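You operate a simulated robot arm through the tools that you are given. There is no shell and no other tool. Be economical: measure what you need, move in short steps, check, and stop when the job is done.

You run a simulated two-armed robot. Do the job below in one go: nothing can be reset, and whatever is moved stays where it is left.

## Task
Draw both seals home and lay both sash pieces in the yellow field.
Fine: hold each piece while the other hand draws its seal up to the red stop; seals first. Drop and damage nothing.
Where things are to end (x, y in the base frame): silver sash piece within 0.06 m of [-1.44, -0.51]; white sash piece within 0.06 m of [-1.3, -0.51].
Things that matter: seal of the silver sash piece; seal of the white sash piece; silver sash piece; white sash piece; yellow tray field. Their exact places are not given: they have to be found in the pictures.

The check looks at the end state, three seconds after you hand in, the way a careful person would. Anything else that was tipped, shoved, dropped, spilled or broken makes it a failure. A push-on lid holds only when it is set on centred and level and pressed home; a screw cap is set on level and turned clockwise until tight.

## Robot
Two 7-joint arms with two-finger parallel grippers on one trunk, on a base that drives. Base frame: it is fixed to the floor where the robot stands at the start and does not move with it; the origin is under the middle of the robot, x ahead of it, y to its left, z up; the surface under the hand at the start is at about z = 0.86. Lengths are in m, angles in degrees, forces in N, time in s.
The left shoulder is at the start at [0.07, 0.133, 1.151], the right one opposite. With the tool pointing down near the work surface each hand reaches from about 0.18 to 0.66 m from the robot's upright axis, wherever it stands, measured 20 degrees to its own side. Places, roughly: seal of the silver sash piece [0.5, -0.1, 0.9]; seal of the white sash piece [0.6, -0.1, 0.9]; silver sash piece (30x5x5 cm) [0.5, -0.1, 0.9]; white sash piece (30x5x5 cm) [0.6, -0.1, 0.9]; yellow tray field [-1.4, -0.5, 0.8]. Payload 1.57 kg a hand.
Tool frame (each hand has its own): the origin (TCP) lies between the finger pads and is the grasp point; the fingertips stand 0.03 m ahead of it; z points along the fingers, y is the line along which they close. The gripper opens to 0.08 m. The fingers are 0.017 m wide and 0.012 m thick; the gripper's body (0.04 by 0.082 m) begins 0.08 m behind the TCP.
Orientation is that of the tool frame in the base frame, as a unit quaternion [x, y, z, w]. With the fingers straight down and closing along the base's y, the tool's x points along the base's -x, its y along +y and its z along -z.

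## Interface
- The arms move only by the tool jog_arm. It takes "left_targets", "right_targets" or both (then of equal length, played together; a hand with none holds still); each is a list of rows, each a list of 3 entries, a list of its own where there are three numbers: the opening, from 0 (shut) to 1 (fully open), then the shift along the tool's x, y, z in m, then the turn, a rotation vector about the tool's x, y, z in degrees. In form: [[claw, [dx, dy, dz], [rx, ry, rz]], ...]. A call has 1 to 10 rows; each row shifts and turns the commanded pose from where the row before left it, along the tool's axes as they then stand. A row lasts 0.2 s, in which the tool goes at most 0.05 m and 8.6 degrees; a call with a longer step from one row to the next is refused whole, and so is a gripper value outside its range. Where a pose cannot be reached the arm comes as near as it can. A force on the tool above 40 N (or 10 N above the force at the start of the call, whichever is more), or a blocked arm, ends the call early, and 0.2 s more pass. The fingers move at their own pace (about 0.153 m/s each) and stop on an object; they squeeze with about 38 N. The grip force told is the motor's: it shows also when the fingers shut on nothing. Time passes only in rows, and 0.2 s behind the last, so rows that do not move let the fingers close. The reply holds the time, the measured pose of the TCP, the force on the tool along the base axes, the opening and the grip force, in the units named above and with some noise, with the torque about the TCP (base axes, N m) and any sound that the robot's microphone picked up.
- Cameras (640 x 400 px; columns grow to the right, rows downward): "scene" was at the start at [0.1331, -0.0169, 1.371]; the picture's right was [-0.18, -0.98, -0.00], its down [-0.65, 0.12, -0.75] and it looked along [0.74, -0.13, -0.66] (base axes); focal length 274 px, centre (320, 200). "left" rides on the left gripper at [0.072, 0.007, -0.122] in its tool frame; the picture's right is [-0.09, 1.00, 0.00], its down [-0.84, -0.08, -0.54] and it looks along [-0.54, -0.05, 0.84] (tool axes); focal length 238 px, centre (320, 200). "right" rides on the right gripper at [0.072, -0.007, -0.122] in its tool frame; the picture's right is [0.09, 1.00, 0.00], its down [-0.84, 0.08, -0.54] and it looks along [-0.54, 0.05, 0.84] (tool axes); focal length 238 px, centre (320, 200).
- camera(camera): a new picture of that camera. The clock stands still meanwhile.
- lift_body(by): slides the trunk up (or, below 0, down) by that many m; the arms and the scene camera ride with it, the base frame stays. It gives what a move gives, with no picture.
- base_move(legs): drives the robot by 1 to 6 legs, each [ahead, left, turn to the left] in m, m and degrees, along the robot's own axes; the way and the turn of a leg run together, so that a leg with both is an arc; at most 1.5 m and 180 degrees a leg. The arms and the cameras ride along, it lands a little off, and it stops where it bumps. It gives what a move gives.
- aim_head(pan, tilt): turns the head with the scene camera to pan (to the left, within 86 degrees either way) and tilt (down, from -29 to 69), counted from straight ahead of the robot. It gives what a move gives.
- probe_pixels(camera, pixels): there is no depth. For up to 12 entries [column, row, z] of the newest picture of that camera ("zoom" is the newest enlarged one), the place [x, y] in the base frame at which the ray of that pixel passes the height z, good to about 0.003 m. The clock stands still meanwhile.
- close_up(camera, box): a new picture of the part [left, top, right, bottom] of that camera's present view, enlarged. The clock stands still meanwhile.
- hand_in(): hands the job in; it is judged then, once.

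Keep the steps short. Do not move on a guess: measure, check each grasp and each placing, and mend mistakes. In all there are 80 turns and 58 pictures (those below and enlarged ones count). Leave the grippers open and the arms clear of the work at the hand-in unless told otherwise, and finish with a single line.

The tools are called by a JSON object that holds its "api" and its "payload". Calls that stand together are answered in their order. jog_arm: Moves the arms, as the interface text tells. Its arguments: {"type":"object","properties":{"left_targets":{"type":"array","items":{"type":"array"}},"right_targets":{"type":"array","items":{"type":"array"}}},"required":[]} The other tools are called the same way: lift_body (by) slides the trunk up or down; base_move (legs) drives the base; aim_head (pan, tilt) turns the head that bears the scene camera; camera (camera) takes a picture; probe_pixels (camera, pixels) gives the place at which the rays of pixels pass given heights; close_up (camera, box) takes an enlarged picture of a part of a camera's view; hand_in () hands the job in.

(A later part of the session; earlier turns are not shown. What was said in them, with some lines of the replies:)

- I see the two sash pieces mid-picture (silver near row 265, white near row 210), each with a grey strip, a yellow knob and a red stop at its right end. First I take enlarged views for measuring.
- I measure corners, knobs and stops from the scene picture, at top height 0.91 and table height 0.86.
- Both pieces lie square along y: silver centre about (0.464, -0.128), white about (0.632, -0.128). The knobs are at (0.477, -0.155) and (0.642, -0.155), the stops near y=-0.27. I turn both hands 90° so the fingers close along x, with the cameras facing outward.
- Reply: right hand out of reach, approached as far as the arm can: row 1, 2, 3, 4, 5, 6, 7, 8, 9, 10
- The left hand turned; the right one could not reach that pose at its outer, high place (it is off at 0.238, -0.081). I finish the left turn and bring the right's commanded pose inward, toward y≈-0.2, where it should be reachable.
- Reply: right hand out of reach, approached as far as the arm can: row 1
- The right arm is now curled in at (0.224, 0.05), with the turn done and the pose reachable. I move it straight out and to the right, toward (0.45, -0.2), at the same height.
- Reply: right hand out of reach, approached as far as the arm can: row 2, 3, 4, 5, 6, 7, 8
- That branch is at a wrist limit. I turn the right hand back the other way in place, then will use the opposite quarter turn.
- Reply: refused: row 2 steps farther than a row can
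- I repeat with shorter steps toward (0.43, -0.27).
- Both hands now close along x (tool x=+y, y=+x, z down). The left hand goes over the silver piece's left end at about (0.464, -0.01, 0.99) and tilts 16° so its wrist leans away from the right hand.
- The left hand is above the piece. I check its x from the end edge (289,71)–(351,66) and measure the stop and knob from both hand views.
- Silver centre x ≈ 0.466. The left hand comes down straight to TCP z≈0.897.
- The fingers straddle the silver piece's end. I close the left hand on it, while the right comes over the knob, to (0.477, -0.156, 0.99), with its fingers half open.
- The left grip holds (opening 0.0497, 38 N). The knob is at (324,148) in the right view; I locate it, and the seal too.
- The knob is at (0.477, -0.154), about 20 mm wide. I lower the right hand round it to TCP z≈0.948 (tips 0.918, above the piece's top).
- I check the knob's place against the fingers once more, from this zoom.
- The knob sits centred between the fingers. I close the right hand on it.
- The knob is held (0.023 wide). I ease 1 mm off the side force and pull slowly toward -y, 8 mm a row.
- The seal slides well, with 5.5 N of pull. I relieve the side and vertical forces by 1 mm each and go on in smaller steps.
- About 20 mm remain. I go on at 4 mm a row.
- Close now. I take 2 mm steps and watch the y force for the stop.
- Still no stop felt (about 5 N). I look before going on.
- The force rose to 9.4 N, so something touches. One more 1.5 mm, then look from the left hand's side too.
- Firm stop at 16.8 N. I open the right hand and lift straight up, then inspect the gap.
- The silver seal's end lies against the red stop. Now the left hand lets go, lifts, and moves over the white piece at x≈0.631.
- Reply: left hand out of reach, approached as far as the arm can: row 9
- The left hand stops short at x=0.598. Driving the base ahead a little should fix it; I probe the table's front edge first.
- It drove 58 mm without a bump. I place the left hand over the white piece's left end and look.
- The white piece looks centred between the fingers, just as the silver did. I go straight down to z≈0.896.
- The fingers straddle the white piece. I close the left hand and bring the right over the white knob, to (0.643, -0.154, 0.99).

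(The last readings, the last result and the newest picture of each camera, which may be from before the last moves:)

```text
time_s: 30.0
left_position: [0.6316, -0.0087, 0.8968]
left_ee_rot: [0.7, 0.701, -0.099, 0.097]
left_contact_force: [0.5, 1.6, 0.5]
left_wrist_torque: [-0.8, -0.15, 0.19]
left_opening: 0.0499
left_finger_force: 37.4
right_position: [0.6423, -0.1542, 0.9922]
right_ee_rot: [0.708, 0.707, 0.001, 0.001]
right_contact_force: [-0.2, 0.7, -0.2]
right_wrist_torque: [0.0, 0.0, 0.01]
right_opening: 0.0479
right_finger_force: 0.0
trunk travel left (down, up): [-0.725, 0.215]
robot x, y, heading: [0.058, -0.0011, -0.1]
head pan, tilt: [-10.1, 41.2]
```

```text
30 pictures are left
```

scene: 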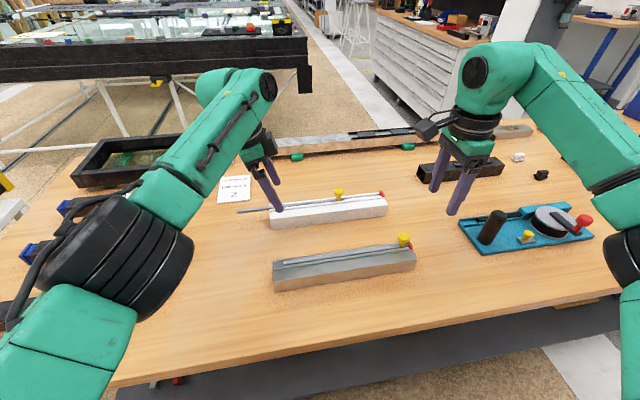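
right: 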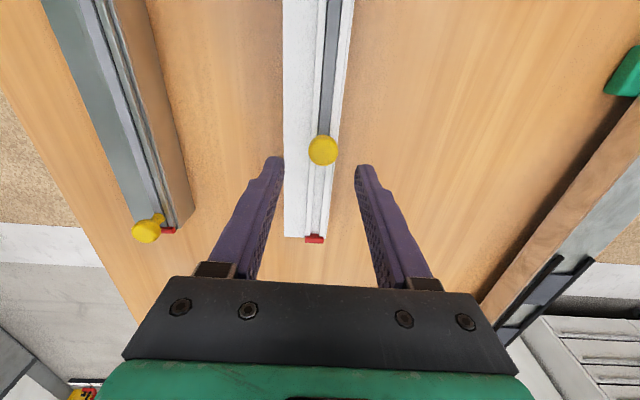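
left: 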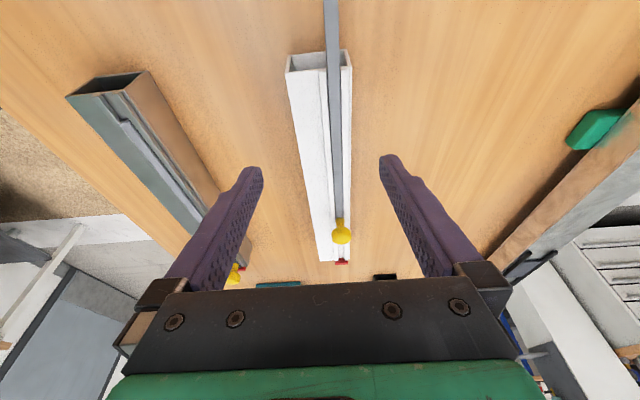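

The grip is good, and the view matches the earlier one (knob at 323,150). I use the same offset, lower to z≈0.948 and close on the knob.

{"api": "jog_arm", "payload": {"right_targets": [[0.6, [0.004, 0.0022, 0.014], [0, 0, 0]], [0.6, [0, 0, 0.015], [0, 0, 0]], [0.6, [0, 0, 0.015], [0, 0, 0]], [0.6, [0, 0, 0], [0, 0, 0]]]}}

{"api": "camera", "payload": {"camera": "right"}}

```text
time_s: 31.0
left_position: [0.6332, -0.0082, 0.8976]
left_ee_rot: [0.7, 0.7, -0.099, 0.098]
left_contact_force: [0.4, 1.0, 0.6]
left_wrist_torque: [-0.54, -0.15, 0.35]
left_opening: 0.0498
left_finger_force: 37.5
right_position: [0.646, -0.1508, 0.9484]
right_ee_rot: [0.707, 0.707, 0.0, 0.0]
right_contact_force: [0.4, 0.6, 0.6]
right_wrist_torque: [-0.02, -0.01, 0.01]
right_opening: 0.0482
right_finger_force: 0.0
trunk travel left (down, up): [-0.725, 0.215]
robot x, y, heading: [0.0575, 0.0033, 0.0]
head pan, tilt: [-10.1, 41.2]
```

```text
29 pictures are left
```

right: 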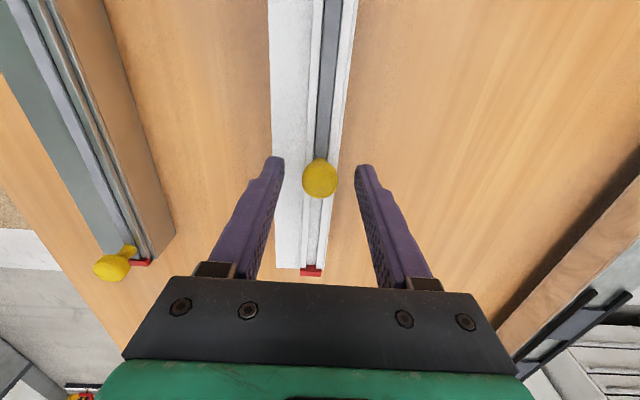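

Centred again. I close, then start the pull.

{"api": "jog_arm", "payload": {"right_targets": [[0, [0, 0, 0], [0, 0, 0]], [0, [0, 0, 0], [0, 0, 0]], [0, [0, 0, 0], [0, 0, 0]]]}}

{"api": "jog_arm", "payload": {"right_targets": [[0, [-0.004, 0, 0], [0, 0, 0]], [0, [-0.008, 0, 0], [0, 0, 0]], [0, [-0.008, 0, 0], [0, 0, 0]], [0, [-0.008, 0, 0], [0, 0, 0]], [0, [-0.008, 0, 0], [0, 0, 0]]]}}

```text
time_s: 31.8
left_position: [0.632, -0.0078, 0.8962]
left_ee_rot: [0.7, 0.7, -0.098, 0.098]
left_contact_force: [0.4, 0.9, 2.1]
left_wrist_torque: [-0.23, -0.11, 0.38]
left_opening: 0.0495
left_finger_force: 38.5
right_position: [0.6449, -0.1516, 0.9471]
right_ee_rot: [0.707, 0.707, 0.0, 0.0]
right_contact_force: [-0.6, 0.5, -0.7]
right_wrist_torque: [-0.01, -0.01, -0.04]
right_opening: 0.0228
right_finger_force: 35.3
trunk travel left (down, up): [-0.725, 0.215]
robot x, y, heading: [0.0583, 0.0031, 0.1]
head pan, tilt: [-10.1, 41.2]
```

```text
time_s: 33.0
left_position: [0.6335, -0.0092, 0.8969]
left_ee_rot: [0.7, 0.7, -0.099, 0.099]
left_contact_force: [4.3, -8.6, -1.0]
left_wrist_torque: [0.45, -0.16, 0.73]
left_opening: 0.0498
left_finger_force: 38.0
right_position: [0.6457, -0.187, 0.9468]
right_ee_rot: [0.707, 0.707, 0.002, 0.0]
right_contact_force: [-2.6, 6.0, 11.2]
right_wrist_torque: [0.14, 0.03, 0.01]
right_opening: 0.0229
right_finger_force: 35.2
trunk travel left (down, up): [-0.725, 0.215]
robot x, y, heading: [0.0599, 0.0009, 0.1]
head pan, tilt: [-10.1, 41.2]
```

It slides well. I ease 1 mm upward and go on to y≈-0.24.

{"api": "jog_arm", "payload": {"right_targets": [[0, [-0.007, -0.0005, -0.001], [0, 0, 0]], [0, [-0.008, 0, 0], [0, 0, 0]], [0, [-0.008, 0, 0], [0, 0, 0]], [0, [-0.008, 0, 0], [0, 0, 0]], [0, [-0.007, 0, 0], [0, 0, 0]], [0, [-0.006, 0, 0], [0, 0, 0]], [0, [-0.005, 0, 0], [0, 0, 0]]]}}

{"api": "close_up", "payload": {"camera": "scene", "box": [330, 170, 430, 250]}}

```text
time_s: 34.6
left_position: [0.6347, -0.009, 0.8971]
left_ee_rot: [0.7, 0.701, -0.098, 0.099]
left_contact_force: [2.2, -6.1, 1.2]
left_wrist_torque: [-0.45, 0.0, 0.31]
left_opening: 0.0497
left_finger_force: 38.3
right_position: [0.6455, -0.2358, 0.946]
right_ee_rot: [0.707, 0.707, -0.001, -0.001]
right_contact_force: [-2.8, 5.4, 0.3]
right_wrist_torque: [-0.01, 0.06, 0.05]
right_opening: 0.0228
right_finger_force: 35.1
trunk travel left (down, up): [-0.725, 0.215]
robot x, y, heading: [0.0605, 0.0011, -0.3]
head pan, tilt: [-10.1, 41.2]
```

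```text
5.00 times, centred on (380, 210) of scene
```

zoom: 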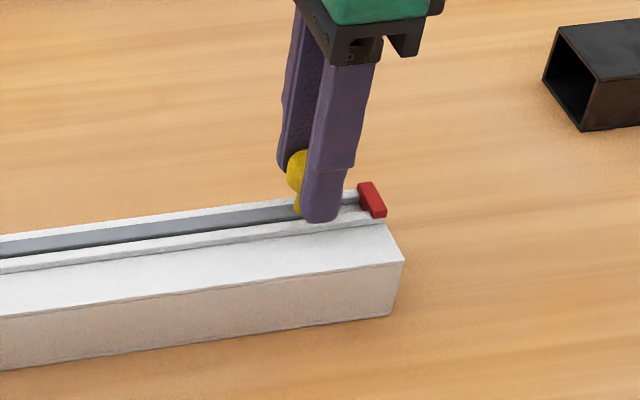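

About 17 mm remain. I go 12 mm slowly, then 2 mm steps.

{"api": "jog_arm", "payload": {"right_targets": [[0, [-0.004, 0, 0], [0, 0, 0]], [0, [-0.004, 0, 0], [0, 0, 0]], [0, [-0.003, 0, 0], [0, 0, 0]]]}}

{"api": "jog_arm", "payload": {"right_targets": [[0, [-0.002, 0, 0], [0, 0, 0]], [0, [-0.002, 0, 0], [0, 0, 0]]]}}

{"api": "jog_arm", "payload": {"right_targets": [[0, [-0.002, 0, 0], [0, 0, 0]]]}}

```text
time_s: 35.4
left_position: [0.6335, -0.0086, 0.8962]
left_ee_rot: [0.7, 0.7, -0.098, 0.1]
left_contact_force: [2.0, -6.4, 5.6]
left_wrist_torque: [-1.2, -0.11, 0.39]
left_opening: 0.05
left_finger_force: 38.0
right_position: [0.6457, -0.2471, 0.948]
right_ee_rot: [0.707, 0.707, -0.001, -0.001]
right_contact_force: [-1.9, 5.9, -4.6]
right_wrist_torque: [-0.17, 0.06, 0.03]
right_opening: 0.023
right_finger_force: 35.2
trunk travel left (down, up): [-0.725, 0.215]
robot x, y, heading: [0.057, 0.0001, 0.0]
head pan, tilt: [-10.1, 41.2]
```

```text
time_s: 36.0
left_position: [0.6332, -0.009, 0.897]
left_ee_rot: [0.7, 0.7, -0.099, 0.099]
left_contact_force: [3.4, -5.8, 7.1]
left_wrist_torque: [-1.18, -0.15, 0.39]
left_opening: 0.05
left_finger_force: 37.9
right_position: [0.6465, -0.2509, 0.9469]
right_ee_rot: [0.708, 0.706, 0.0, 0.0]
right_contact_force: [-1.4, 5.9, -3.6]
right_wrist_torque: [0.1, 0.05, 0.0]
right_opening: 0.0226
right_finger_force: 34.9
trunk travel left (down, up): [-0.725, 0.215]
robot x, y, heading: [0.0593, 0.0002, 0.0]
head pan, tilt: [-10.1, 41.2]
```

```text
time_s: 36.4
left_position: [0.6326, -0.0098, 0.8972]
left_ee_rot: [0.701, 0.7, -0.098, 0.099]
left_contact_force: [4.2, -7.8, 6.4]
left_wrist_torque: [-0.71, -0.16, 0.44]
left_opening: 0.0499
left_finger_force: 38.3
right_position: [0.6454, -0.2534, 0.9467]
right_ee_rot: [0.708, 0.707, 0.002, -0.001]
right_contact_force: [-2.1, 7.7, -2.8]
right_wrist_torque: [-0.01, 0.04, -0.07]
right_opening: 0.0232
right_finger_force: 35.6
trunk travel left (down, up): [-0.725, 0.215]
robot x, y, heading: [0.0606, -0.001, -0.1]
head pan, tilt: [-10.1, 41.2]
```

The force begins to rise (7.7 N). I take 1.5 mm more.

{"api": "jog_arm", "payload": {"right_targets": [[0, [-0.0015, 0, 0], [0, 0, 0]]]}}

{"api": "jog_arm", "payload": {"right_targets": [[0, [-0.001, 0, 0], [0, 0, 0]]]}}

```text
time_s: 36.8
left_position: [0.6328, -0.0088, 0.8961]
left_ee_rot: [0.7, 0.7, -0.098, 0.098]
left_contact_force: [4.7, -11.9, 5.1]
left_wrist_torque: [0.08, -0.1, 0.59]
left_opening: 0.0499
left_finger_force: 37.5
right_position: [0.6458, -0.2525, 0.9484]
right_ee_rot: [0.706, 0.708, 0.001, -0.001]
right_contact_force: [-3.2, 13.2, -0.9]
right_wrist_torque: [0.02, 0.1, -0.04]
right_opening: 0.0226
right_finger_force: 35.3
trunk travel left (down, up): [-0.725, 0.215]
robot x, y, heading: [0.0579, -0.0017, 0.0]
head pan, tilt: [-10.1, 41.2]
```

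```text
time_s: 37.2
left_position: [0.6321, -0.0082, 0.8967]
left_ee_rot: [0.701, 0.699, -0.1, 0.098]
left_contact_force: [4.8, -17.9, 3.7]
left_wrist_torque: [0.43, -0.13, 0.61]
left_opening: 0.0498
left_finger_force: 38.2
right_position: [0.6461, -0.2551, 0.9484]
right_ee_rot: [0.706, 0.709, 0.002, -0.002]
right_contact_force: [-3.9, 20.6, -1.5]
right_wrist_torque: [0.17, 0.17, 0.12]
right_opening: 0.023
right_finger_force: 35.7
trunk travel left (down, up): [-0.725, 0.215]
robot x, y, heading: [0.0616, -0.0012, 0.1]
head pan, tilt: [-10.1, 41.2]
```

Firm stop at about 20 N, at the same travel as the silver (0.103 m). Both hands open and lift; the right goes over the white piece's middle, the left upright over the silver's left end, and I inspect.

{"api": "jog_arm", "payload": {"left_targets": [[1, [0, 0, 0], [0, 0, 0]], [1, [0, 0, 0], [0, 0, 0]], [1, [-0.0115, 0, -0.038], [0, 0, 0]], [1, [-0.0115, 0, -0.038], [0, 0, 0]], [1, [-0.0115, 0, -0.038], [0, 0, 0]], [1, [0, -0.02, 0], [0, 8, 0]], [1, [0, -0.035, 0], [0, 8, 0]], [1, [0, -0.04, 0], [0, 0, 0]], [1, [0, -0.04, 0], [0, 0, 0]], [1, [0, -0.032, 0], [0, 0, 0]]], "right_targets": [[1, [0, 0, 0], [0, 0, 0]], [1, [0, 0, 0], [0, 0, 0]], [1, [0, 0, -0.035], [0, 0, 0]], [1, [0, 0, -0.035], [0, 0, 0]], [1, [0, 0, -0.035], [0, 0, 0]], [1, [0, 0, 0], [0, 0, 0]], [1, [0.03, -0.003, 0], [0, 0, 0]], [1, [0.03, -0.003, 0], [0, 0, 0]], [1, [0.033, -0.003, 0], [0, 0, 0]], [1, [0.034, -0.003, 0], [0, 0, 0]]]}}

{"api": "close_up", "payload": {"camera": "scene", "box": [340, 160, 430, 260]}}

{"api": "camera", "payload": {"camera": "right"}}

```text
time_s: 39.4
left_position: [0.4645, -0.0087, 1.0143]
left_ee_rot: [0.706, 0.708, 0.0, 0.0]
left_contact_force: [0.0, 0.8, -0.4]
left_wrist_torque: [-0.03, -0.04, -0.02]
left_opening: 0.0799
left_finger_force: 0.1
right_position: [0.6303, -0.1274, 1.056]
right_ee_rot: [0.708, 0.707, 0.0, 0.001]
right_contact_force: [0.0, 0.6, 0.4]
right_wrist_torque: [0.01, -0.03, -0.05]
right_opening: 0.0799
right_finger_force: 0.1
trunk travel left (down, up): [-0.725, 0.215]
robot x, y, heading: [0.0611, 0.001, -0.0]
head pan, tilt: [-10.1, 41.2]
```

```text
4.00 times, centred on (385, 210) of scene
```

zoom: 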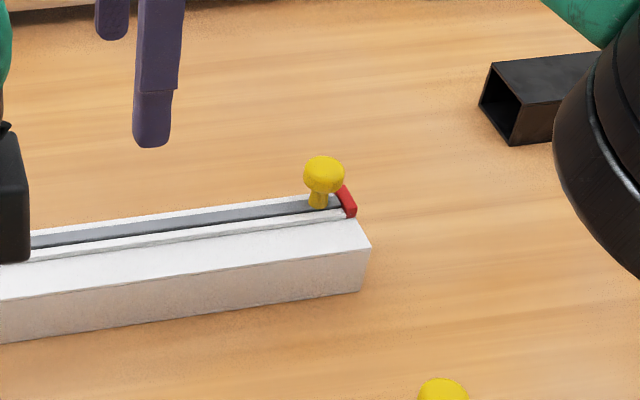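

```text
26 pictures are left
```

right: 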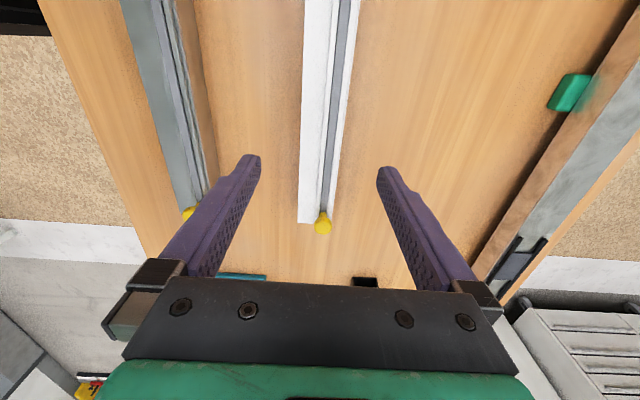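

The white seal is home too. Both hands now go to the middles (y≈-0.128), descend to z≈0.894 and close: right on white, left on silver.

{"api": "jog_arm", "payload": {"left_targets": [[1, [-0.04, 0.0005, 0], [0, 0, 0]], [1, [-0.04, 0.0005, 0], [0, 0, 0]], [1, [-0.039, 0, 0], [0, 0, 0]], [1, [0, 0, 0.04], [0, 0, 0]], [1, [0, 0, 0.04], [0, 0, 0]], [1, [0, 0, 0.039], [0, 0, 0]], [0, [0, 0, 0], [0, 0, 0]], [0, [0, 0, 0], [0, 0, 0]], [0, [0, 0, 0], [0, 0, 0]], [0, [0, 0, 0], [0, 0, 0]]], "right_targets": [[1, [0, 0.002, 0.04], [0, 0, 0]], [1, [0, 0, 0.04], [0, 0, 0]], [1, [0, 0, 0.04], [0, 0, 0]], [1, [0, 0, 0.04], [0, 0, 0]], [1, [0, 0, 0], [0, 0, 0]], [0, [0, 0, 0], [0, 0, 0]], [0, [0, 0, 0], [0, 0, 0]], [0, [0, 0, 0], [0, 0, 0]], [0, [0, 0, 0], [0, 0, 0]], [0, [0, 0, 0], [0, 0, 0]]]}}

{"api": "camera", "payload": {"camera": "scene"}}

```text
time_s: 41.6
left_position: [0.4704, -0.131, 0.8965]
left_ee_rot: [0.707, 0.707, 0.001, 0.0]
left_contact_force: [0.4, -1.0, 6.0]
left_wrist_torque: [-0.01, 0.04, 0.33]
left_opening: 0.0497
left_finger_force: 38.0
right_position: [0.6346, -0.1305, 0.8948]
right_ee_rot: [0.707, 0.707, 0.0, 0.0]
right_contact_force: [-0.3, 0.9, -1.0]
right_wrist_torque: [0.0, 0.01, 0.04]
right_opening: 0.0498
right_finger_force: 38.1
trunk travel left (down, up): [-0.725, 0.215]
robot x, y, heading: [0.0588, -0.0006, 0.2]
head pan, tilt: [-10.1, 41.2]
```

```text
25 pictures are left
```

scene: 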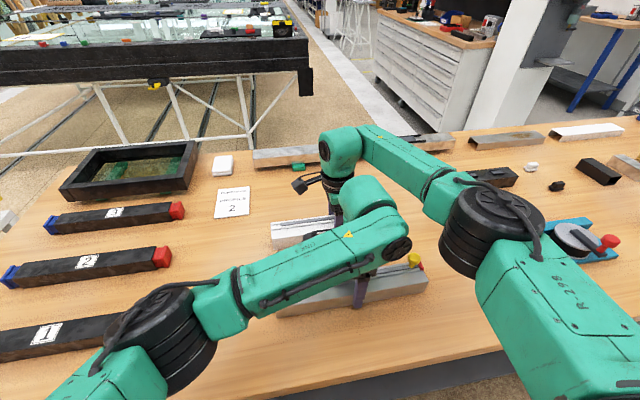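

Both pieces are gripped (0.0498 m each). I raise the trunk by 0.12, which lifts both together, level, and check.

{"api": "lift_body", "payload": {"by": 0.12}}

{"api": "camera", "payload": {"camera": "scene"}}

```text
time_s: 43.1
left_position: [0.4714, -0.1324, 1.0152]
left_ee_rot: [0.707, 0.707, 0.0, -0.001]
left_contact_force: [0.4, 0.1, -5.0]
left_wrist_torque: [-0.01, 0.01, -0.02]
left_opening: 0.05
left_finger_force: 37.9
right_position: [0.6354, -0.1293, 1.0134]
right_ee_rot: [0.707, 0.708, -0.001, 0.0]
right_contact_force: [-0.8, 0.5, -4.4]
right_wrist_torque: [0.04, -0.03, -0.03]
right_opening: 0.0498
right_finger_force: 37.9
trunk travel left (down, up): [-0.845, 0.095]
robot x, y, heading: [0.0574, -0.0006, -0.2]
head pan, tilt: [-10.1, 41.2]
```

```text
24 pictures are left
```

scene: 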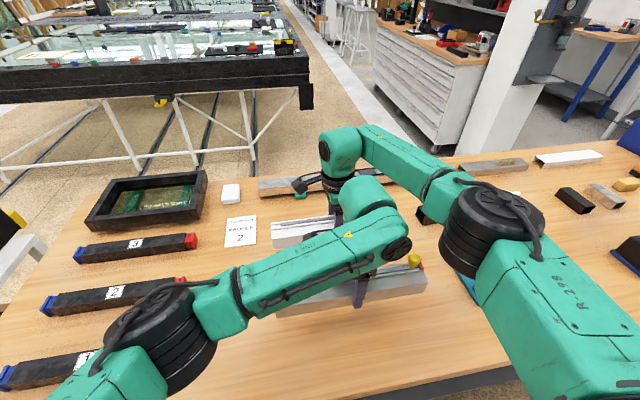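

Both hang level (about 5 N each). Before driving I look to the right-rear and left-rear with the head for free floor.

{"api": "aim_head", "payload": {"pan": -86, "tilt": 30}}

{"api": "camera", "payload": {"camera": "scene"}}

{"api": "aim_head", "payload": {"pan": 86, "tilt": 30}}

{"api": "camera", "payload": {"camera": "scene"}}

```text
time_s: 44.5
left_position: [0.4714, -0.1327, 1.0159]
left_ee_rot: [0.707, 0.707, 0.0, 0.0]
left_contact_force: [-0.3, -0.3, -4.2]
left_wrist_torque: [-0.02, -0.02, -0.03]
left_opening: 0.0497
left_finger_force: 37.8
right_position: [0.635, -0.1297, 1.0135]
right_ee_rot: [0.707, 0.707, 0.0, -0.001]
right_contact_force: [0.3, -1.2, -4.0]
right_wrist_torque: [0.0, 0.02, -0.03]
right_opening: 0.0497
right_finger_force: 38.3
trunk travel left (down, up): [-0.845, 0.095]
robot x, y, heading: [0.0622, 0.0017, 0.1]
head pan, tilt: [-85.9, 30.0]
```

```text
23 pictures are left
```

scene: 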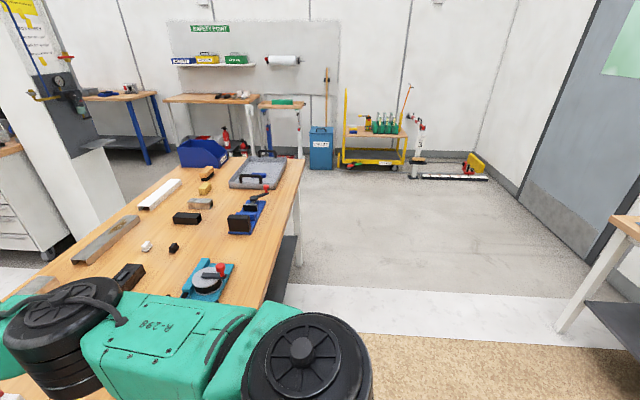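

```text
time_s: 47.1
left_position: [0.4716, -0.1317, 1.0163]
left_ee_rot: [0.707, 0.707, 0.0, 0.001]
left_contact_force: [1.1, -0.3, -5.2]
left_wrist_torque: [0.0, -0.01, -0.03]
left_opening: 0.0499
left_finger_force: 38.0
right_position: [0.6352, -0.1302, 1.0144]
right_ee_rot: [0.707, 0.707, -0.001, -0.001]
right_contact_force: [-0.4, -0.5, -4.3]
right_wrist_torque: [0.02, 0.02, -0.02]
right_opening: 0.0497
right_finger_force: 38.1
trunk travel left (down, up): [-0.845, 0.095]
robot x, y, heading: [0.0597, 0.0024, -0.3]
head pan, tilt: [85.9, 30.0]
```

```text
22 pictures are left
```

scene: 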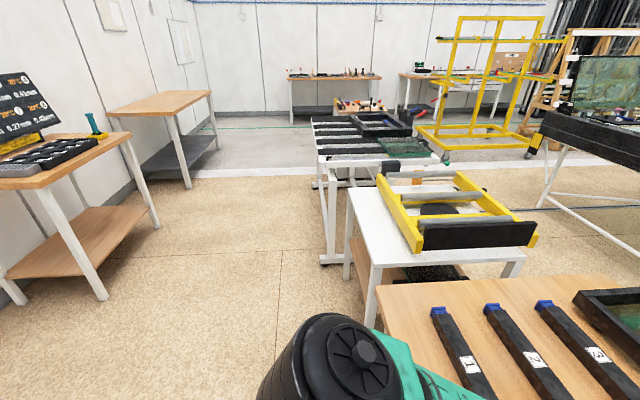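

The floor behind is free: the bench front is near x≈-1.2. I back up 0.46, turn 180° and look at the bench.

{"api": "base_move", "payload": {"legs": [[-0.46, 0, 0], [0, 0, 90], [0, 0, 90]]}}

{"api": "aim_head", "payload": {"pan": 30, "tilt": 30}}

{"api": "camera", "payload": {"camera": "scene"}}

```text
time_s: 57.5
left_position: [-0.8039, 0.1375, 1.0143]
left_ee_rot: [-0.704, 0.71, 0.0, 0.0]
left_contact_force: [-0.6, 0.1, -4.7]
left_wrist_torque: [0.02, -0.02, -0.02]
left_opening: 0.0498
left_finger_force: 38.2
right_position: [-0.9677, 0.1375, 1.0134]
right_ee_rot: [-0.704, 0.711, -0.001, 0.0]
right_contact_force: [0.3, -0.3, -5.2]
right_wrist_torque: [-0.03, -0.02, 0.0]
right_opening: 0.0497
right_finger_force: 37.7
trunk travel left (down, up): [-0.845, 0.095]
robot x, y, heading: [-0.3912, 0.0006, 179.6]
head pan, tilt: [85.9, 30.0]
```

```text
time_s: 58.8
left_position: [-0.8029, 0.1374, 1.0159]
left_ee_rot: [-0.705, 0.71, 0.001, 0.0]
left_contact_force: [-0.2, -0.4, -4.0]
left_wrist_torque: [0.01, -0.01, 0.0]
left_opening: 0.0497
left_finger_force: 38.3
right_position: [-0.9675, 0.1369, 1.0141]
right_ee_rot: [-0.704, 0.711, -0.001, 0.001]
right_contact_force: [-0.3, -0.2, -3.7]
right_wrist_torque: [0.0, 0.01, 0.0]
right_opening: 0.0497
right_finger_force: 38.2
trunk travel left (down, up): [-0.845, 0.095]
robot x, y, heading: [-0.3903, 0.0047, 179.2]
head pan, tilt: [30.0, 30.0]
```

```text
21 pictures are left
```

scene: 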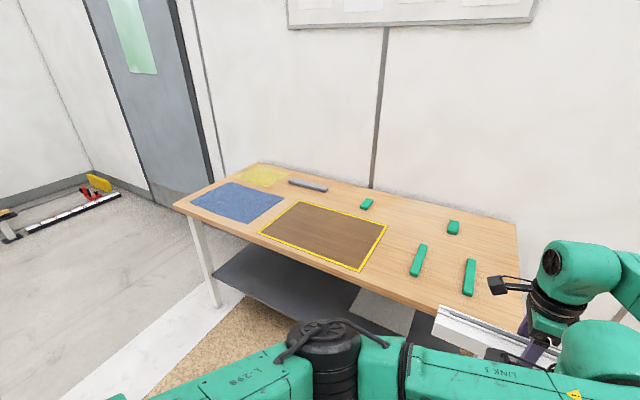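

I see a brown field outlined in yellow (corners 299,202 / 386,225 / 360,270 / 260,234). I check its place at z≈0.8.

{"api": "probe_pixels", "payload": {"camera": "scene", "pixels": [[299, 202, 0.8], [386, 225, 0.8], [360, 270, 0.8], [260, 234, 0.8], [367, 204, 0.8], [418, 260, 0.8], [240, 238, 0.8], [265, 175, 0.8], [308, 185, 0.8], [440, 302, 0.8]]}}

{"api": "close_up", "payload": {"camera": "scene", "box": [170, 150, 530, 330]}}

```text
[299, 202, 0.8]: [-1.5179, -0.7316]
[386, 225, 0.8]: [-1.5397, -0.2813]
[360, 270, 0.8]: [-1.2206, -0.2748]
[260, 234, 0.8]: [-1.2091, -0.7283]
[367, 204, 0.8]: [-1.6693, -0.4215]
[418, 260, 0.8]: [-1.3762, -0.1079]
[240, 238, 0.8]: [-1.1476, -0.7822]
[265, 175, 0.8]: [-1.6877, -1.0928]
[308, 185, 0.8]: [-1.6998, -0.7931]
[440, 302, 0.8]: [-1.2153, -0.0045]
```

```text
1.78 times, centred on (350, 240) of scene
```

zoom: 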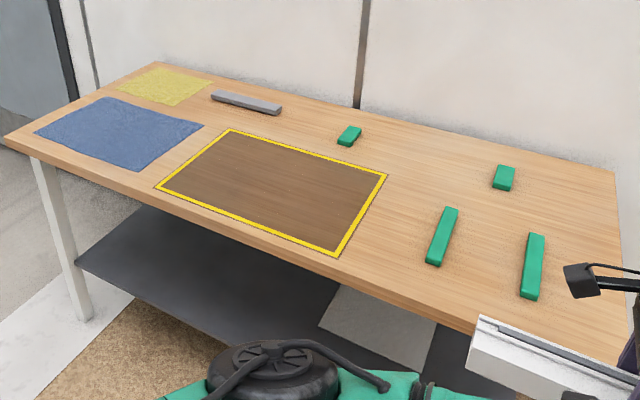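

The field spans x -1.53…-1.21, y -0.73…-0.28, matching the task. I drive so that the right hand (white) stands over (-1.30, -0.51): 0.333 ahead and 0.65 left.

{"api": "base_move", "payload": {"legs": [[0, 0.65, 0.5], [0.333, 0, 0]]}}

{"api": "aim_head", "payload": {"pan": 0, "tilt": 45}}

{"api": "camera", "payload": {"camera": "scene"}}

```text
time_s: 64.2
left_position: [-1.1346, -0.5001, 1.0156]
left_ee_rot: [-0.703, 0.711, 0.0, -0.001]
left_contact_force: [0.5, 0.8, -3.5]
left_wrist_torque: [0.03, 0.04, 0.01]
left_opening: 0.0495
left_finger_force: 38.4
right_position: [-1.2991, -0.5019, 1.0151]
right_ee_rot: [-0.702, 0.712, 0.0, 0.0]
right_contact_force: [0.0, 0.6, -4.7]
right_wrist_torque: [-0.03, 0.01, 0.03]
right_opening: 0.0497
right_finger_force: 38.1
trunk travel left (down, up): [-0.845, 0.095]
robot x, y, heading: [-0.7276, -0.6398, 179.0]
head pan, tilt: [30.0, 30.0]
```

```text
time_s: 65.1
left_position: [-1.1367, -0.5012, 1.0155]
left_ee_rot: [-0.703, 0.711, -0.001, 0.001]
left_contact_force: [0.9, 0.7, -4.8]
left_wrist_torque: [0.06, 0.02, 0.0]
left_opening: 0.0497
left_finger_force: 38.1
right_position: [-1.3018, -0.5021, 1.0146]
right_ee_rot: [-0.702, 0.712, 0.0, 0.0]
right_contact_force: [0.4, 0.2, -4.5]
right_wrist_torque: [0.01, 0.01, 0.01]
right_opening: 0.0499
right_finger_force: 37.7
trunk travel left (down, up): [-0.845, 0.095]
robot x, y, heading: [-0.7239, -0.6362, 179.2]
head pan, tilt: [0.0, 45.0]
```

```text
19 pictures are left
```

scene: 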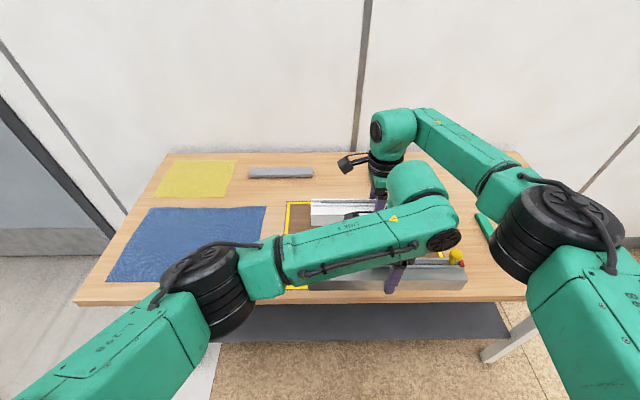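

The white piece is over its spot. The left hand shifts 0.16 left to clear the right forearm, then the right lowers white to about 2 cm above the bench.

{"api": "jog_arm", "payload": {"left_targets": [[0, [0.04, 0, 0], [0, 0, 0]], [0, [0.04, 0, 0], [0, 0, 0]], [0, [0.04, 0, 0], [0, 0, 0]], [0, [0.04, 0, 0], [0, 0, 0]], [0, [0, 0, 0], [0, 0, 0]], [0, [0, 0, 0], [0, 0, 0]], [0, [0, 0, 0], [0, 0, 0]], [0, [0, 0, 0], [0, 0, 0]]], "right_targets": [[0, [0.006, 0, 0], [0, 0, 0]], [0, [0, 0, 0], [0, 0, 0]], [0, [0, 0, 0], [0, 0, 0]], [0, [0, 0, 0.03], [0, 0, 0]], [0, [0, 0, 0.035], [0, 0, 0]], [0, [0, 0, 0.035], [0, 0, 0]], [0, [0, 0, 0.035], [0, 0, 0]], [0, [0, 0, 0.025], [0, 0, 0]]]}}

{"api": "camera", "payload": {"camera": "scene"}}

```text
time_s: 66.9
left_position: [-1.1393, -0.6617, 1.0161]
left_ee_rot: [-0.703, 0.712, -0.001, 0.0]
left_contact_force: [0.0, 0.0, -4.4]
left_wrist_torque: [-0.01, -0.03, 0.02]
left_opening: 0.0496
left_finger_force: 38.0
right_position: [-1.2861, -0.5077, 0.8631]
right_ee_rot: [-0.702, 0.713, 0.002, -0.002]
right_contact_force: [-0.4, 0.3, -3.8]
right_wrist_torque: [-0.02, 0.03, 0.03]
right_opening: 0.0499
right_finger_force: 38.3
right hand out of reach, approached as far as the arm can: row 7, 8
trunk travel left (down, up): [-0.845, 0.095]
robot x, y, heading: [-0.73, -0.6383, 179.2]
head pan, tilt: [0.0, 45.0]
```

```text
18 pictures are left
```

scene: 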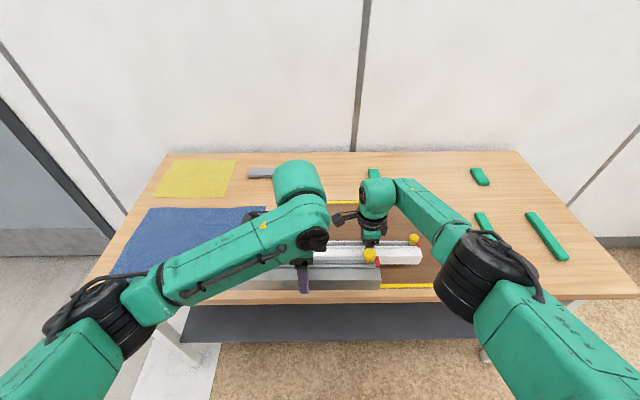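

The right arm is at its reach limit with the trunk raised (it is at -1.286, bottom about 0.828). I drive 15 mm ahead and lower the trunk instead, since the silver hangs far higher.

{"api": "base_move", "payload": {"legs": [[0.015, 0, 0]]}}

{"api": "lift_body", "payload": {"by": -0.018}}

{"api": "close_up", "payload": {"camera": "right", "box": [160, 0, 480, 300]}}

{"api": "close_up", "payload": {"camera": "scene", "box": [300, 210, 460, 310]}}

```text
time_s: 67.7
left_position: [-1.1501, -0.6611, 1.0181]
left_ee_rot: [-0.703, 0.711, 0.001, -0.001]
left_contact_force: [0.7, -0.1, -4.2]
left_wrist_torque: [0.03, 0.03, 0.02]
left_opening: 0.0501
left_finger_force: 37.9
right_position: [-1.2998, -0.5073, 0.8667]
right_ee_rot: [-0.702, 0.712, 0.003, -0.003]
right_contact_force: [1.1, -0.7, -4.0]
right_wrist_torque: [-0.03, 0.0, 0.0]
right_opening: 0.0497
right_finger_force: 38.2
trunk travel left (down, up): [-0.845, 0.095]
robot x, y, heading: [-0.7421, -0.6397, 179.4]
head pan, tilt: [0.0, 45.0]
```

```text
time_s: 68.3
left_position: [-1.1537, -0.6628, 0.9982]
left_ee_rot: [-0.704, 0.711, 0.0, 0.0]
left_contact_force: [0.9, -0.1, -3.9]
left_wrist_torque: [0.03, -0.01, -0.03]
left_opening: 0.05
left_finger_force: 38.8
right_position: [-1.3019, -0.5089, 0.8475]
right_ee_rot: [-0.702, 0.712, 0.003, -0.002]
right_contact_force: [0.0, -0.7, -4.1]
right_wrist_torque: [-0.03, 0.01, 0.0]
right_opening: 0.0499
right_finger_force: 37.9
trunk travel left (down, up): [-0.827, 0.113]
robot x, y, heading: [-0.7419, -0.6418, 178.8]
head pan, tilt: [0.0, 45.0]
```

```text
1.33 times, centred on (320, 150) of right
```

zoom: 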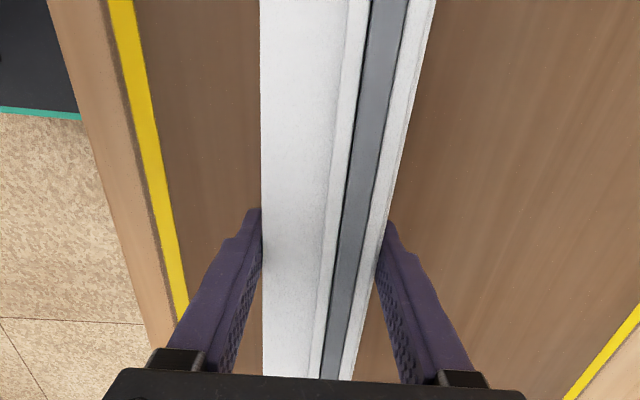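

```text
4.00 times, centred on (380, 260) of scene
```

zoom: 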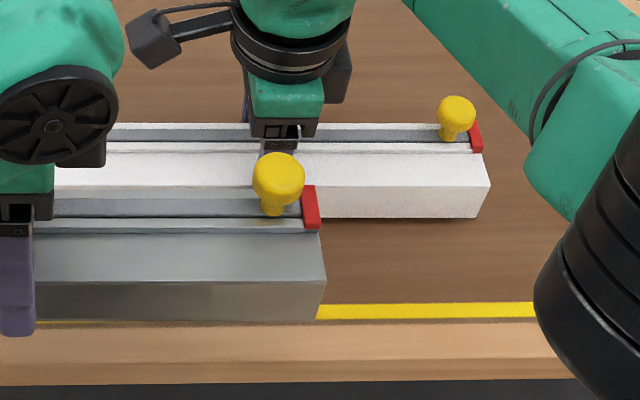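

White is centred and about 1 cm above the field. I lower the trunk in 5 mm steps until contact shows.

{"api": "lift_body", "payload": {"by": -0.005}}

{"api": "lift_body", "payload": {"by": -0.004}}

```text
time_s: 68.9
left_position: [-1.1526, -0.6624, 0.9933]
left_ee_rot: [-0.703, 0.711, 0.0, 0.001]
left_contact_force: [-0.4, 0.3, -4.2]
left_wrist_torque: [0.01, 0.01, 0.03]
left_opening: 0.0498
left_finger_force: 38.1
right_position: [-1.3015, -0.5089, 0.8415]
right_ee_rot: [-0.701, 0.713, 0.003, -0.002]
right_contact_force: [1.0, -0.5, -4.6]
right_wrist_torque: [-0.02, 0.01, 0.01]
right_opening: 0.0499
right_finger_force: 37.8
trunk travel left (down, up): [-0.822, 0.118]
robot x, y, heading: [-0.7438, -0.6382, 179.2]
head pan, tilt: [0.0, 45.0]
```

```text
time_s: 69.4
left_position: [-1.1535, -0.6624, 0.9883]
left_ee_rot: [-0.703, 0.711, -0.001, 0.0]
left_contact_force: [-0.6, 0.1, -4.6]
left_wrist_torque: [0.01, 0.0, -0.02]
left_opening: 0.0499
left_finger_force: 38.1
right_position: [-1.3024, -0.5089, 0.8384]
right_ee_rot: [-0.701, 0.713, 0.002, -0.002]
right_contact_force: [0.4, -0.3, -3.9]
right_wrist_torque: [-0.05, -0.01, 0.0]
right_opening: 0.0494
right_finger_force: 37.6
trunk travel left (down, up): [-0.818, 0.122]
robot x, y, heading: [-0.74, -0.6391, 179.3]
head pan, tilt: [0.0, 45.0]
```

No contact yet. I go on in 3 mm steps.

{"api": "lift_body", "payload": {"by": -0.003}}

{"api": "lift_body", "payload": {"by": -0.002}}

```text
time_s: 69.9
left_position: [-1.1532, -0.662, 0.987]
left_ee_rot: [-0.703, 0.711, 0.0, 0.0]
left_contact_force: [-0.6, -0.2, -3.9]
left_wrist_torque: [0.02, 0.0, 0.02]
left_opening: 0.0499
left_finger_force: 38.1
right_position: [-1.3015, -0.51, 0.8352]
right_ee_rot: [-0.702, 0.713, 0.002, -0.001]
right_contact_force: [-0.4, -0.2, -2.8]
right_wrist_torque: [0.18, -0.01, 0.02]
right_opening: 0.0497
right_finger_force: 38.0
trunk travel left (down, up): [-0.815, 0.125]
robot x, y, heading: [-0.741, -0.6377, 179.4]
head pan, tilt: [0.0, 45.0]
```

```text
time_s: 70.4
left_position: [-1.1518, -0.6632, 0.9851]
left_ee_rot: [-0.703, 0.711, 0.0, 0.001]
left_contact_force: [-0.2, -1.0, -3.6]
left_wrist_torque: [-0.02, 0.01, 0.01]
left_opening: 0.0498
left_finger_force: 38.0
right_position: [-1.3013, -0.5107, 0.8346]
right_ee_rot: [-0.701, 0.713, 0.004, -0.003]
right_contact_force: [-3.4, 1.4, 9.9]
right_wrist_torque: [1.06, -0.25, 0.24]
right_opening: 0.0499
right_finger_force: 38.1
trunk travel left (down, up): [-0.813, 0.127]
robot x, y, heading: [-0.7449, -0.6361, 179.0]
head pan, tilt: [0.0, 45.0]
```

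White rests on the field (+10 N). I open the right hand, lift straight up and move it clear to the right.

{"api": "jog_arm", "payload": {"right_targets": [[1, [0, 0, 0], [0, 0, 0]], [1, [0, 0, 0], [0, 0, 0]], [1, [0, 0, -0.02], [0, 0, 0]], [1, [0, 0, -0.04], [0, 0, 0]], [1, [0, 0, -0.045], [0, 0, 0]], [1, [0, 0, -0.045], [0, 0, 0]], [1, [-0.045, -0.01, 0], [0, 0, 0]], [1, [-0.045, -0.01, 0], [0, 0, 0]], [1, [-0.045, -0.01, 0], [0, 0, 0]], [1, [-0.045, -0.01, 0], [0, 0, 0]]]}}

{"api": "camera", "payload": {"camera": "scene"}}

```text
time_s: 72.6
left_position: [-1.1523, -0.6618, 0.9863]
left_ee_rot: [-0.703, 0.711, 0.0, -0.001]
left_contact_force: [0.4, 0.4, -4.4]
left_wrist_torque: [-0.02, 0.01, 0.01]
left_opening: 0.05
left_finger_force: 38.3
right_position: [-1.2561, -0.3284, 0.9833]
right_ee_rot: [-0.702, 0.712, 0.001, -0.002]
right_contact_force: [-0.3, 0.1, 0.2]
right_wrist_torque: [-0.04, 0.01, 0.04]
right_opening: 0.0802
right_finger_force: 0.0
trunk travel left (down, up): [-0.813, 0.127]
robot x, y, heading: [-0.7436, -0.6368, 179.5]
head pan, tilt: [0.0, 45.0]
```

```text
15 pictures are left
```

scene: 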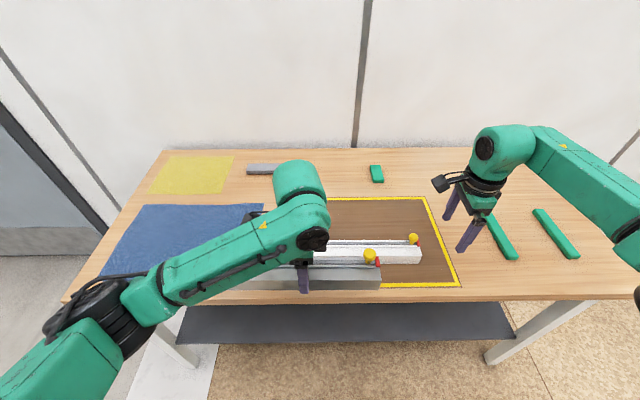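

White stands well at (-1.301, -0.510). For the silver I drive 0.117 ahead and 0.257 right, raise and draw back the right hand, and extend the left to (-1.44, -0.51) at its present height.

{"api": "base_move", "payload": {"legs": [[0, -0.257, 0.4], [0.117, 0, 0]]}}

{"api": "jog_arm", "payload": {"left_targets": [[0, [0.025, 0.042, 0], [0, 0, 0]], [0, [0.025, 0.042, 0], [0, 0, 0]], [0, [0.025, 0.042, 0], [0, 0, 0]], [0, [0.025, 0.042, 0], [0, 0, 0]]], "right_targets": [[1, [0, -0.02, -0.045], [0, 0, 0]], [1, [0, -0.02, -0.045], [0, 0, 0]], [1, [0, -0.02, -0.045], [0, 0, 0]], [1, [0, -0.02, -0.045], [0, 0, 0]]]}}

{"api": "camera", "payload": {"camera": "scene"}}

```text
time_s: 75.3
left_position: [-1.2637, -0.4065, 0.986]
left_ee_rot: [-0.702, 0.713, 0.001, 0.0]
left_contact_force: [0.0, 0.8, -3.8]
left_wrist_torque: [-0.01, 0.0, 0.03]
left_opening: 0.0496
left_finger_force: 38.4
right_position: [-1.3667, -0.0735, 0.9846]
right_ee_rot: [-0.7, 0.714, 0.001, -0.003]
right_contact_force: [0.6, 0.4, 0.0]
right_wrist_torque: [0.0, -0.01, -0.02]
right_opening: 0.08
right_finger_force: 0.0
trunk travel left (down, up): [-0.813, 0.127]
robot x, y, heading: [-0.8533, -0.3786, 179.1]
head pan, tilt: [0.0, 45.0]
```

```text
time_s: 76.3
left_position: [-1.4328, -0.5046, 0.9847]
left_ee_rot: [-0.701, 0.713, 0.001, 0.0]
left_contact_force: [0.1, -0.7, -4.1]
left_wrist_torque: [0.01, -0.02, 0.03]
left_opening: 0.0497
left_finger_force: 37.7
right_position: [-1.2835, -0.0757, 1.164]
right_ee_rot: [-0.7, 0.714, 0.001, -0.002]
right_contact_force: [0.3, -0.2, 0.2]
right_wrist_torque: [0.01, 0.0, 0.01]
right_opening: 0.0797
right_finger_force: 0.0
trunk travel left (down, up): [-0.813, 0.127]
robot x, y, heading: [-0.851, -0.384, 179.0]
head pan, tilt: [0.0, 45.0]
```

```text
14 pictures are left
```

scene: 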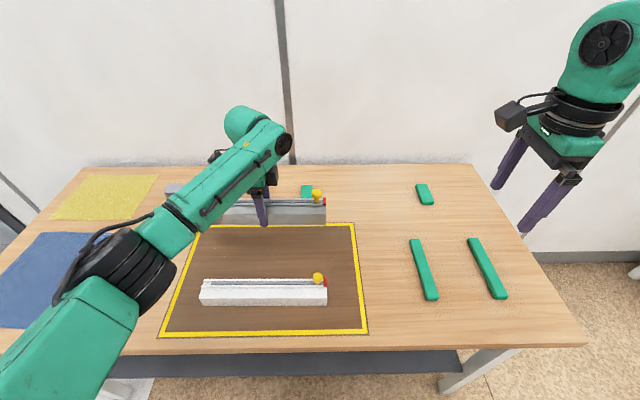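

The silver hangs over its place, clear of white. I nudge it 7 mm ahead and 5 mm left, then lower the trunk by 0.12 and look.

{"api": "jog_arm", "payload": {"left_targets": [[0, [0.005, 0.007, 0], [0, 0, 0]], [0, [0, 0, 0], [0, 0, 0]]]}}

{"api": "lift_body", "payload": {"by": -0.06}}

{"api": "lift_body", "payload": {"by": -0.065}}

{"api": "camera", "payload": {"camera": "scene"}}

```text
time_s: 76.9
left_position: [-1.4411, -0.5095, 0.9841]
left_ee_rot: [-0.702, 0.713, 0.0, 0.001]
left_contact_force: [-0.7, 0.1, -4.1]
left_wrist_torque: [0.04, 0.0, 0.02]
left_opening: 0.0499
left_finger_force: 38.3
right_position: [-1.284, -0.0763, 1.1626]
right_ee_rot: [-0.7, 0.714, 0.002, -0.002]
right_contact_force: [-0.7, 0.4, 0.6]
right_wrist_torque: [-0.02, -0.01, -0.01]
right_opening: 0.0801
right_finger_force: 0.0
trunk travel left (down, up): [-0.813, 0.127]
robot x, y, heading: [-0.853, -0.3826, 179.3]
head pan, tilt: [0.0, 45.0]
```

```text
time_s: 77.9
left_position: [-1.44, -0.5097, 0.9242]
left_ee_rot: [-0.702, 0.713, 0.0, 0.0]
left_contact_force: [-0.1, -0.7, -4.0]
left_wrist_torque: [0.01, 0.0, -0.01]
left_opening: 0.0495
left_finger_force: 38.4
right_position: [-1.2845, -0.0758, 1.1035]
right_ee_rot: [-0.701, 0.714, 0.002, -0.002]
right_contact_force: [0.2, -0.3, -0.6]
right_wrist_torque: [0.02, 0.02, 0.0]
right_opening: 0.0799
right_finger_force: 0.1
trunk travel left (down, up): [-0.753, 0.187]
robot x, y, heading: [-0.8547, -0.3822, 179.2]
head pan, tilt: [0.0, 45.0]
```

```text
time_s: 78.9
left_position: [-1.4409, -0.5097, 0.8592]
left_ee_rot: [-0.701, 0.713, 0.0, 0.0]
left_contact_force: [-0.4, 0.2, -4.1]
left_wrist_torque: [-0.04, 0.0, 0.03]
left_opening: 0.0499
left_finger_force: 37.8
right_position: [-1.2834, -0.0765, 1.0376]
right_ee_rot: [-0.7, 0.714, 0.002, -0.002]
right_contact_force: [0.0, 0.2, 0.0]
right_wrist_torque: [0.03, 0.02, 0.01]
right_opening: 0.0801
right_finger_force: 0.1
trunk travel left (down, up): [-0.688, 0.252]
robot x, y, heading: [-0.8574, -0.3832, 179.1]
head pan, tilt: [0.0, 45.0]
```

```text
13 pictures are left
```

scene: 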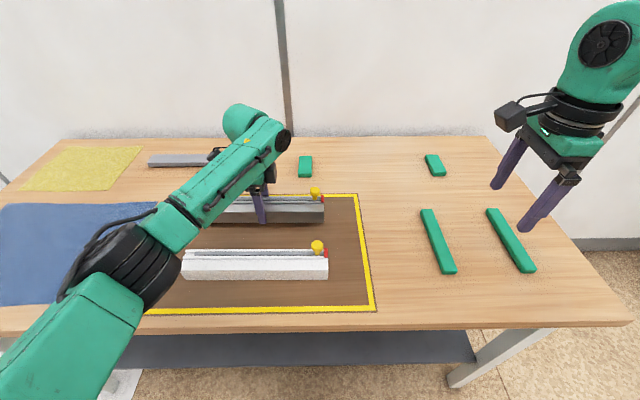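

About 2 cm remain. I lower by 0.016, then in small steps to contact.

{"api": "lift_body", "payload": {"by": -0.016}}

{"api": "lift_body", "payload": {"by": -0.004}}

{"api": "lift_body", "payload": {"by": -0.002}}

```text
time_s: 79.5
left_position: [-1.4394, -0.5091, 0.8426]
left_ee_rot: [-0.701, 0.713, 0.0, -0.001]
left_contact_force: [-0.3, 0.8, -4.4]
left_wrist_torque: [-0.01, 0.0, -0.01]
left_opening: 0.0499
left_finger_force: 38.1
right_position: [-1.2838, -0.0761, 1.0227]
right_ee_rot: [-0.7, 0.714, 0.001, -0.002]
right_contact_force: [-0.4, 0.2, 0.6]
right_wrist_torque: [-0.04, 0.0, 0.01]
right_opening: 0.08
right_finger_force: 0.0
trunk travel left (down, up): [-0.672, 0.268]
robot x, y, heading: [-0.8545, -0.3846, 179.2]
head pan, tilt: [0.0, 45.0]
```

```text
time_s: 80.1
left_position: [-1.4414, -0.5092, 0.8384]
left_ee_rot: [-0.701, 0.713, 0.0, 0.0]
left_contact_force: [0.6, 0.3, -4.6]
left_wrist_torque: [0.01, 0.03, 0.0]
left_opening: 0.0498
left_finger_force: 38.1
right_position: [-1.284, -0.0765, 1.0176]
right_ee_rot: [-0.7, 0.714, 0.002, -0.002]
right_contact_force: [-0.1, 0.6, 0.4]
right_wrist_torque: [-0.02, 0.0, 0.0]
right_opening: 0.0801
right_finger_force: 0.2
trunk travel left (down, up): [-0.668, 0.272]
robot x, y, heading: [-0.8531, -0.3812, 179.2]
head pan, tilt: [0.0, 45.0]
```

```text
time_s: 80.6
left_position: [-1.4416, -0.5087, 0.8356]
left_ee_rot: [-0.701, 0.713, 0.0, 0.0]
left_contact_force: [0.6, -0.1, -4.8]
left_wrist_torque: [0.03, 0.02, 0.02]
left_opening: 0.0499
left_finger_force: 38.7
right_position: [-1.2832, -0.0753, 1.0157]
right_ee_rot: [-0.7, 0.714, 0.002, -0.001]
right_contact_force: [0.1, 0.2, 0.0]
right_wrist_torque: [-0.01, 0.0, 0.02]
right_opening: 0.08
right_finger_force: 0.1
trunk travel left (down, up): [-0.666, 0.274]
robot x, y, heading: [-0.8538, -0.3814, 179.3]
head pan, tilt: [0.0, 45.0]
```

Not yet touching. I go 2 mm at a time.

{"api": "lift_body", "payload": {"by": -0.002}}

{"api": "lift_body", "payload": {"by": -0.0015}}

```text
time_s: 81.1
left_position: [-1.4409, -0.5093, 0.8372]
left_ee_rot: [-0.701, 0.713, 0.001, -0.001]
left_contact_force: [-3.5, -1.5, 6.2]
left_wrist_torque: [-0.1, -0.18, -0.11]
left_opening: 0.0498
left_finger_force: 38.0
right_position: [-1.2829, -0.0763, 1.0135]
right_ee_rot: [-0.701, 0.713, 0.003, -0.003]
right_contact_force: [0.4, 0.6, -0.8]
right_wrist_torque: [0.01, 0.0, 0.01]
right_opening: 0.0799
right_finger_force: 0.0
trunk travel left (down, up): [-0.664, 0.276]
robot x, y, heading: [-0.8571, -0.3847, 179.1]
head pan, tilt: [0.0, 45.0]
```

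```text
time_s: 81.6
left_position: [-1.4405, -0.5096, 0.8373]
left_ee_rot: [-0.702, 0.713, 0.002, -0.003]
left_contact_force: [-8.5, -2.3, 20.5]
left_wrist_torque: [-0.15, -0.3, -0.11]
left_opening: 0.05
left_finger_force: 38.0
right_position: [-1.2817, -0.0769, 1.0127]
right_ee_rot: [-0.701, 0.713, 0.003, -0.002]
right_contact_force: [-0.3, 1.0, -0.4]
right_wrist_torque: [0.01, -0.01, 0.0]
right_opening: 0.0801
right_finger_force: 0.0
trunk travel left (down, up): [-0.663, 0.277]
robot x, y, heading: [-0.8524, -0.3831, 179.2]
head pan, tilt: [0.0, 45.0]
```

The silver is down. I ease the trunk up 1 mm, open the left hand, then lift it straight up.

{"api": "lift_body", "payload": {"by": 0.001}}

{"api": "jog_arm", "payload": {"left_targets": [[1, [0, 0, 0], [0, 0, 0]], [1, [0, 0, 0], [0, 0, 0]], [1, [0, 0, -0.02], [0, 0, 0]], [1, [0, 0, -0.03], [0, 0, 0]], [1, [0, 0, -0.04], [0, 0, 0]], [1, [0, 0, -0.04], [0, 0, 0]]]}}

{"api": "base_move", "payload": {"legs": [[-0.35, 0, 0]]}}

{"api": "camera", "payload": {"camera": "scene"}}

```text
time_s: 82.1
left_position: [-1.4392, -0.5098, 0.8365]
left_ee_rot: [-0.702, 0.712, 0.001, -0.001]
left_contact_force: [-11.1, -2.9, 21.2]
left_wrist_torque: [0.01, -0.26, -0.03]
left_opening: 0.0497
left_finger_force: 37.8
right_position: [-1.2825, -0.0762, 1.0147]
right_ee_rot: [-0.7, 0.714, 0.003, -0.002]
right_contact_force: [0.5, -0.4, -0.4]
right_wrist_torque: [0.0, -0.02, -0.03]
right_opening: 0.0799
right_finger_force: 0.0
trunk travel left (down, up): [-0.664, 0.276]
robot x, y, heading: [-0.8562, -0.383, 179.1]
head pan, tilt: [0.0, 45.0]
```

```text
time_s: 83.5
left_position: [-1.4395, -0.5065, 0.966]
left_ee_rot: [-0.701, 0.713, 0.0, 0.0]
left_contact_force: [-0.9, 0.4, 0.2]
left_wrist_torque: [0.01, 0.02, -0.01]
left_opening: 0.0799
left_finger_force: 0.0
right_position: [-1.2821, -0.0748, 1.0138]
right_ee_rot: [-0.7, 0.714, 0.003, -0.002]
right_contact_force: [0.3, 0.0, 0.1]
right_wrist_torque: [-0.01, 0.03, 0.0]
right_opening: 0.0802
right_finger_force: 0.3
trunk travel left (down, up): [-0.664, 0.276]
robot x, y, heading: [-0.857, -0.3805, 179.0]
head pan, tilt: [0.0, 45.0]
```

```text
time_s: 85.8
left_position: [-1.0855, -0.5143, 0.9644]
left_ee_rot: [-0.702, 0.712, 0.0, 0.0]
left_contact_force: [0.4, -0.6, -0.2]
left_wrist_torque: [0.01, 0.02, 0.0]
left_opening: 0.08
left_finger_force: 0.2
right_position: [-0.9279, -0.081, 1.0135]
right_ee_rot: [-0.701, 0.714, 0.002, -0.003]
right_contact_force: [-1.1, 0.4, -0.5]
right_wrist_torque: [0.02, 0.0, -0.03]
right_opening: 0.08
right_finger_force: 0.1
trunk travel left (down, up): [-0.664, 0.276]
robot x, y, heading: [-0.4954, -0.3909, 178.9]
head pan, tilt: [0.0, 45.0]
```

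```text
12 pictures are left
```

scene: 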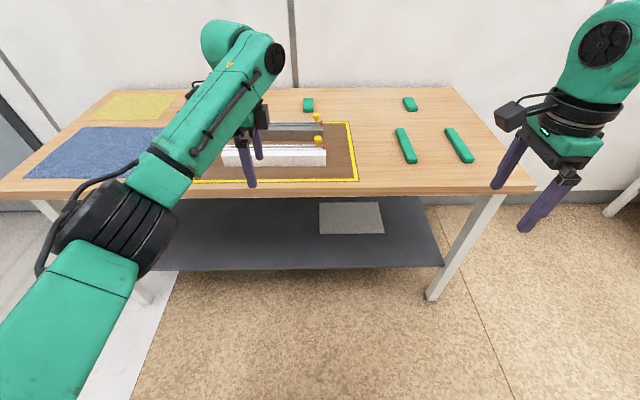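

The arms are clear. I check both pieces and seals in an enlarged view.

{"api": "close_up", "payload": {"camera": "scene", "box": [210, 105, 350, 190]}}

{"api": "probe_pixels", "payload": {"camera": "zoom", "pixels": [[530, 265, 0.8], [60, 272, 0.8], [515, 155, 0.8], [525, 200, 0.85], [515, 100, 0.85]]}}

```text
4.57 times, centred on (280, 148) of scene
```

zoom: 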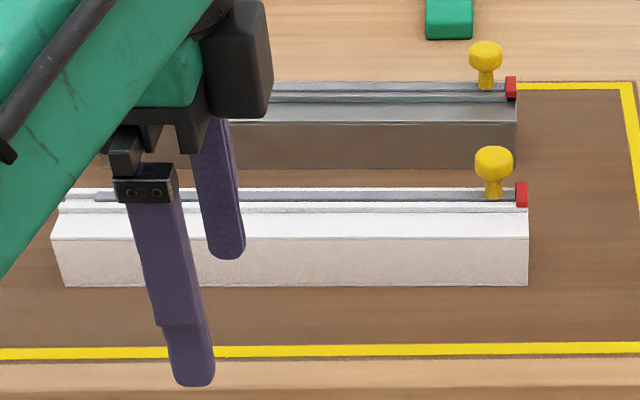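

```text
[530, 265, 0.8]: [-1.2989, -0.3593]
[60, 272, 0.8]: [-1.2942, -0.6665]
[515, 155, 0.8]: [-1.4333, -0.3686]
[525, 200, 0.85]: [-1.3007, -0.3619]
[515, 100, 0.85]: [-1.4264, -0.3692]
```

Both seals lie at their red stops. Both pieces rest flat in the yellow field with centres near (-1.44, -0.51) and (-1.30, -0.51), and the hands are open and clear. I hand in.

{"api": "hand_in", "payload": {}}

```text
The job is handed in.
```

Both seals are drawn up to their red stops, and both sash pieces lie in the yellow field: silver near (-1.44, -0.51), white near (-1.30, -0.51). Nothing was dropped or knocked that I could see, and the job is handed in.
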